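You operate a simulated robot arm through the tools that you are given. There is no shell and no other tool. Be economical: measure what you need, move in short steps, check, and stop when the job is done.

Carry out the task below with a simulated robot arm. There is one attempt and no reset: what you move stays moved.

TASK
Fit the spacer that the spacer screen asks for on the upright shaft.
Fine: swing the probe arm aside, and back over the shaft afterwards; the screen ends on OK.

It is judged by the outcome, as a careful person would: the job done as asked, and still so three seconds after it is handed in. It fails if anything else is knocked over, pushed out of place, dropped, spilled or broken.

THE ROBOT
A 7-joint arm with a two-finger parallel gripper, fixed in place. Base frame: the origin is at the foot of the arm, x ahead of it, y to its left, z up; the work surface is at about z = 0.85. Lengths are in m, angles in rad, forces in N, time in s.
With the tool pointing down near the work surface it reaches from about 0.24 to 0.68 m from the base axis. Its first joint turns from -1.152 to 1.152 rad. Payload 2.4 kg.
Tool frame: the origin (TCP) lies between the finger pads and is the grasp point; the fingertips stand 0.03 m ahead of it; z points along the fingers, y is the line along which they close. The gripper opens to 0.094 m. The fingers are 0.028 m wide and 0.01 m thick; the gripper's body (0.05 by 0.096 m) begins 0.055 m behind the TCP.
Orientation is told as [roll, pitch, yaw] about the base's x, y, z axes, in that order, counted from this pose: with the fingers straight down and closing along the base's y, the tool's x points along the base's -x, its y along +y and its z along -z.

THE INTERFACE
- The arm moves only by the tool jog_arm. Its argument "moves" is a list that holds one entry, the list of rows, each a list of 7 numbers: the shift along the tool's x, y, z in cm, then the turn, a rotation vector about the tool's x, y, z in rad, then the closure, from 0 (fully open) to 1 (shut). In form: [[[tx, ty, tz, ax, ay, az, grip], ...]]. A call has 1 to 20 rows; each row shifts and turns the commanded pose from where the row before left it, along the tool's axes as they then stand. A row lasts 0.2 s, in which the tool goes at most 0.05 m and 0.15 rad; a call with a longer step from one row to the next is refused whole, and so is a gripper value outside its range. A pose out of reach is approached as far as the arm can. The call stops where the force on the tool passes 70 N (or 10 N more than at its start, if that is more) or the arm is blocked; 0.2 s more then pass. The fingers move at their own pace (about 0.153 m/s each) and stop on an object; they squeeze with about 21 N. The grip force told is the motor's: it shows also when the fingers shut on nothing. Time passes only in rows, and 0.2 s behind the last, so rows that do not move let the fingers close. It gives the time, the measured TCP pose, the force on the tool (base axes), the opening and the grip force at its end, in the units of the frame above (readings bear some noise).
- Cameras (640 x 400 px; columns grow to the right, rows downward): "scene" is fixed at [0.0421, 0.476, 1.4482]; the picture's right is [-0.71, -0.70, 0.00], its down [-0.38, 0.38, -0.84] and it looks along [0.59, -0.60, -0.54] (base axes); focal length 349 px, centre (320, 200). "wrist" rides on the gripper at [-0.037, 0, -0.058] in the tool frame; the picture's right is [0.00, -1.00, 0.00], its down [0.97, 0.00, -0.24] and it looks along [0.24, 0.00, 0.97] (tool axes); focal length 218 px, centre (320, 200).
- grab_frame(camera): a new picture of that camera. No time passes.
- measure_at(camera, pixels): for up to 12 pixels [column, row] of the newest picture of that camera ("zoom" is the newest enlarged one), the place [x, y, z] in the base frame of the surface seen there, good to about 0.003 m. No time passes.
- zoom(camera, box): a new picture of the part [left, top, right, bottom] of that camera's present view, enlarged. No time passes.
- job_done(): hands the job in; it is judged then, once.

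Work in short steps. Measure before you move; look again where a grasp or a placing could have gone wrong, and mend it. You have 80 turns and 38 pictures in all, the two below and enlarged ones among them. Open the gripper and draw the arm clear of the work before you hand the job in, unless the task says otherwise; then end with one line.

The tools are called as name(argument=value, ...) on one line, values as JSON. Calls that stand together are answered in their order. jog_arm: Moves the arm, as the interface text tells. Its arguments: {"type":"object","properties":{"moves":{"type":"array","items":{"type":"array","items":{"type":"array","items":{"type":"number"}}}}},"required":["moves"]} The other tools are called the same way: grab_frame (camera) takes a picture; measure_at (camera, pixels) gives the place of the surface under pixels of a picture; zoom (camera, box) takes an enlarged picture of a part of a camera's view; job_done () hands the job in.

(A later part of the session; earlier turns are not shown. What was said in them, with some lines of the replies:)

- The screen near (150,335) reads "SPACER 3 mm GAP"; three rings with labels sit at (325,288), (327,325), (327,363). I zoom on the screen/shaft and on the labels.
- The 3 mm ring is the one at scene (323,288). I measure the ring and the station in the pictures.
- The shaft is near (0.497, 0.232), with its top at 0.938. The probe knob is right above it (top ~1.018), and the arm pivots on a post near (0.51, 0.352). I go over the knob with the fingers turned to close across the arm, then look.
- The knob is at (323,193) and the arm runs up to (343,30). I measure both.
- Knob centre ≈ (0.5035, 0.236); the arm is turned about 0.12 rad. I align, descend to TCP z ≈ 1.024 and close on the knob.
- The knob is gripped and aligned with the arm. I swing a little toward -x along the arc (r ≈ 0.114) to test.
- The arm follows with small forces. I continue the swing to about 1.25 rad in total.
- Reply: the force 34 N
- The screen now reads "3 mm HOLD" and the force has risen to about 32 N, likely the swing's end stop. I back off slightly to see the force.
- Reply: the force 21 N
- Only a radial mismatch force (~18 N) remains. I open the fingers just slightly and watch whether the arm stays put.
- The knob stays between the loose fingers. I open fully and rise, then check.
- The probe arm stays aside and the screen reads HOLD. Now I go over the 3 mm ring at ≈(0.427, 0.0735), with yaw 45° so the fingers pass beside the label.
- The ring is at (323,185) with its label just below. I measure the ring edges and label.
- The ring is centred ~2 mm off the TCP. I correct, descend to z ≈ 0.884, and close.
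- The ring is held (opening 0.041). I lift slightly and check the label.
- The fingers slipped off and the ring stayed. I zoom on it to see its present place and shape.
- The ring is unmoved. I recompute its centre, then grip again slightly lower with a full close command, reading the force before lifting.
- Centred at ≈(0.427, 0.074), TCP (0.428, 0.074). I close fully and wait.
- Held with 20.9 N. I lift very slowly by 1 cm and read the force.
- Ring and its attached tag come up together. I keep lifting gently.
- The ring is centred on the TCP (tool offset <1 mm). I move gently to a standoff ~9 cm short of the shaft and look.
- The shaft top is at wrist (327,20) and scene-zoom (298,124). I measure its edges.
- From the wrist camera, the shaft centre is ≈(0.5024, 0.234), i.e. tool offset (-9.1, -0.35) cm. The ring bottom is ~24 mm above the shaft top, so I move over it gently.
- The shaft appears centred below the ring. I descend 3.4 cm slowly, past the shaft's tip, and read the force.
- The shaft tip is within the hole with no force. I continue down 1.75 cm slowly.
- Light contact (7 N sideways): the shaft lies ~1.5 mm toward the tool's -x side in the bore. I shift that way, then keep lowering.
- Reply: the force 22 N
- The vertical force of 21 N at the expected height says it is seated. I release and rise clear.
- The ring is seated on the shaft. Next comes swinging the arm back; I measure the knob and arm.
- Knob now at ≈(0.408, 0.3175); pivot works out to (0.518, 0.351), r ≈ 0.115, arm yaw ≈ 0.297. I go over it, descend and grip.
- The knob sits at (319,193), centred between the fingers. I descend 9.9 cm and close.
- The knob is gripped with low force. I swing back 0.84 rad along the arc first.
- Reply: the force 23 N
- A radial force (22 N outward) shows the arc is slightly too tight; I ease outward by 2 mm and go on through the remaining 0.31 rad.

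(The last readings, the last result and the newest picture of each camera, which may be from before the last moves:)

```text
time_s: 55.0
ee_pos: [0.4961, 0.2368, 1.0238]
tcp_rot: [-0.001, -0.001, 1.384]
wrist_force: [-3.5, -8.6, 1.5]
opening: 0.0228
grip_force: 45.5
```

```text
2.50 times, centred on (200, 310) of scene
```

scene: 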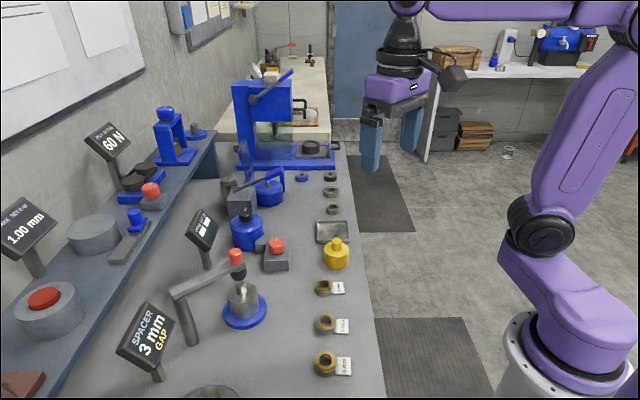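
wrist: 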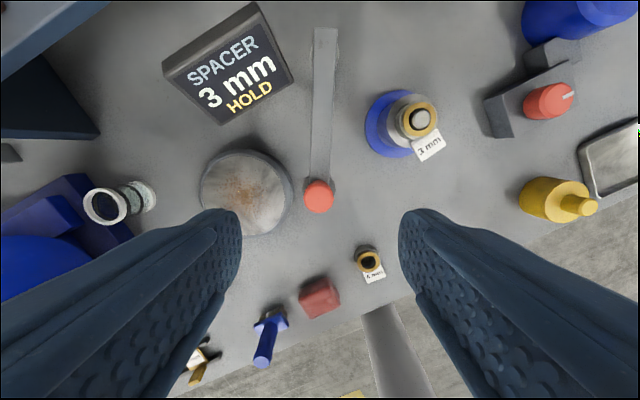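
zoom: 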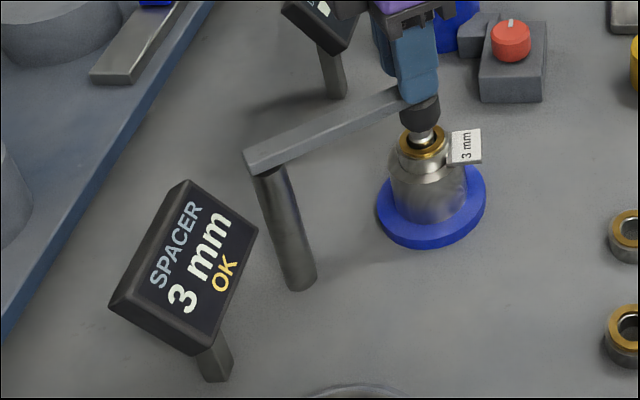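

The screen shows OK. I finish the last 7 mm to the arm's starting place over the shaft, then release and rise.

jog_arm(moves=[[[0.05, -0.38, 0, 0, 0, -0.034, 0.85], [0, -0.38, 0, 0, 0, -0.034, 0.85], [0, 0, 0, 0, 0, 0, 0.85], [0, 0, 0, 0, 0, 0, 0.65], [0, 0, 0, 0, 0, 0, 0.5], [0, 0, 0, 0, 0, 0, 0.3], [0, 0, 0, 0, 0, 0, 0.3], [0, 0, -1.5, 0, 0, 0, 0.3], [0, 0, -2.5, 0, 0, 0, 0.3], [0, 0, -4, 0, 0, 0, 0], [0, 0, -4, 0, 0, 0, 0], [2, 2.5, -2, 0, 0, 0, 0], [2, 2.5, -2, 0, 0, 0, 0], [2, 2.5, -2, 0, 0, 0, 0], [2, 2.5, 0, 0, 0, 0, 0]]])

zoom(camera="scene", box=[110, 230, 290, 390])

grab_frame(camera="scene")

```text
time_s: 58.2
ee_pos: [0.3934, 0.1668, 1.2033]
tcp_rot: [0.001, -0.002, 1.452]
wrist_force: [0.8, -0.1, -0.1]
opening: 0.0943
grip_force: 0.0
```

```text
2.50 times, centred on (200, 310) of scene
```

zoom: 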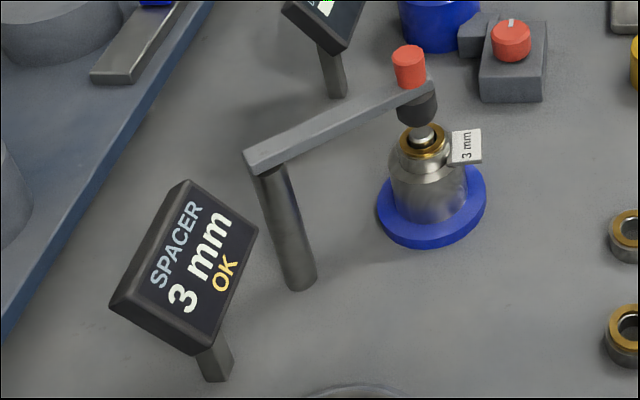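

```text
2 pictures are left
```

scene: 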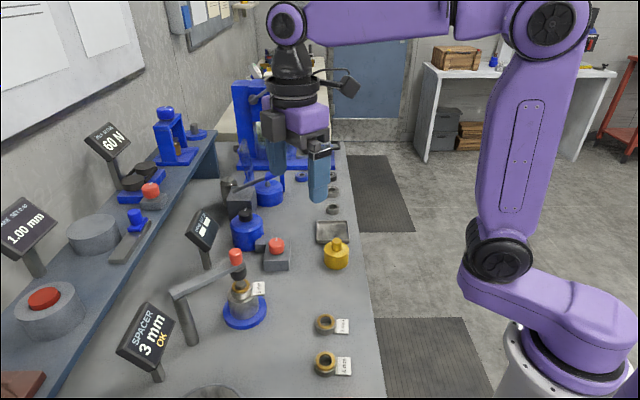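

The screen reads OK, the probe arm is back over the shaft, the gripper is open and clear, and nothing else has moved. I hand the job in.

job_done()

```text
The job is handed in.
```

The 3 mm spacer is seated on the upright shaft, the probe arm is back over it, and the spacer screen reads OK.
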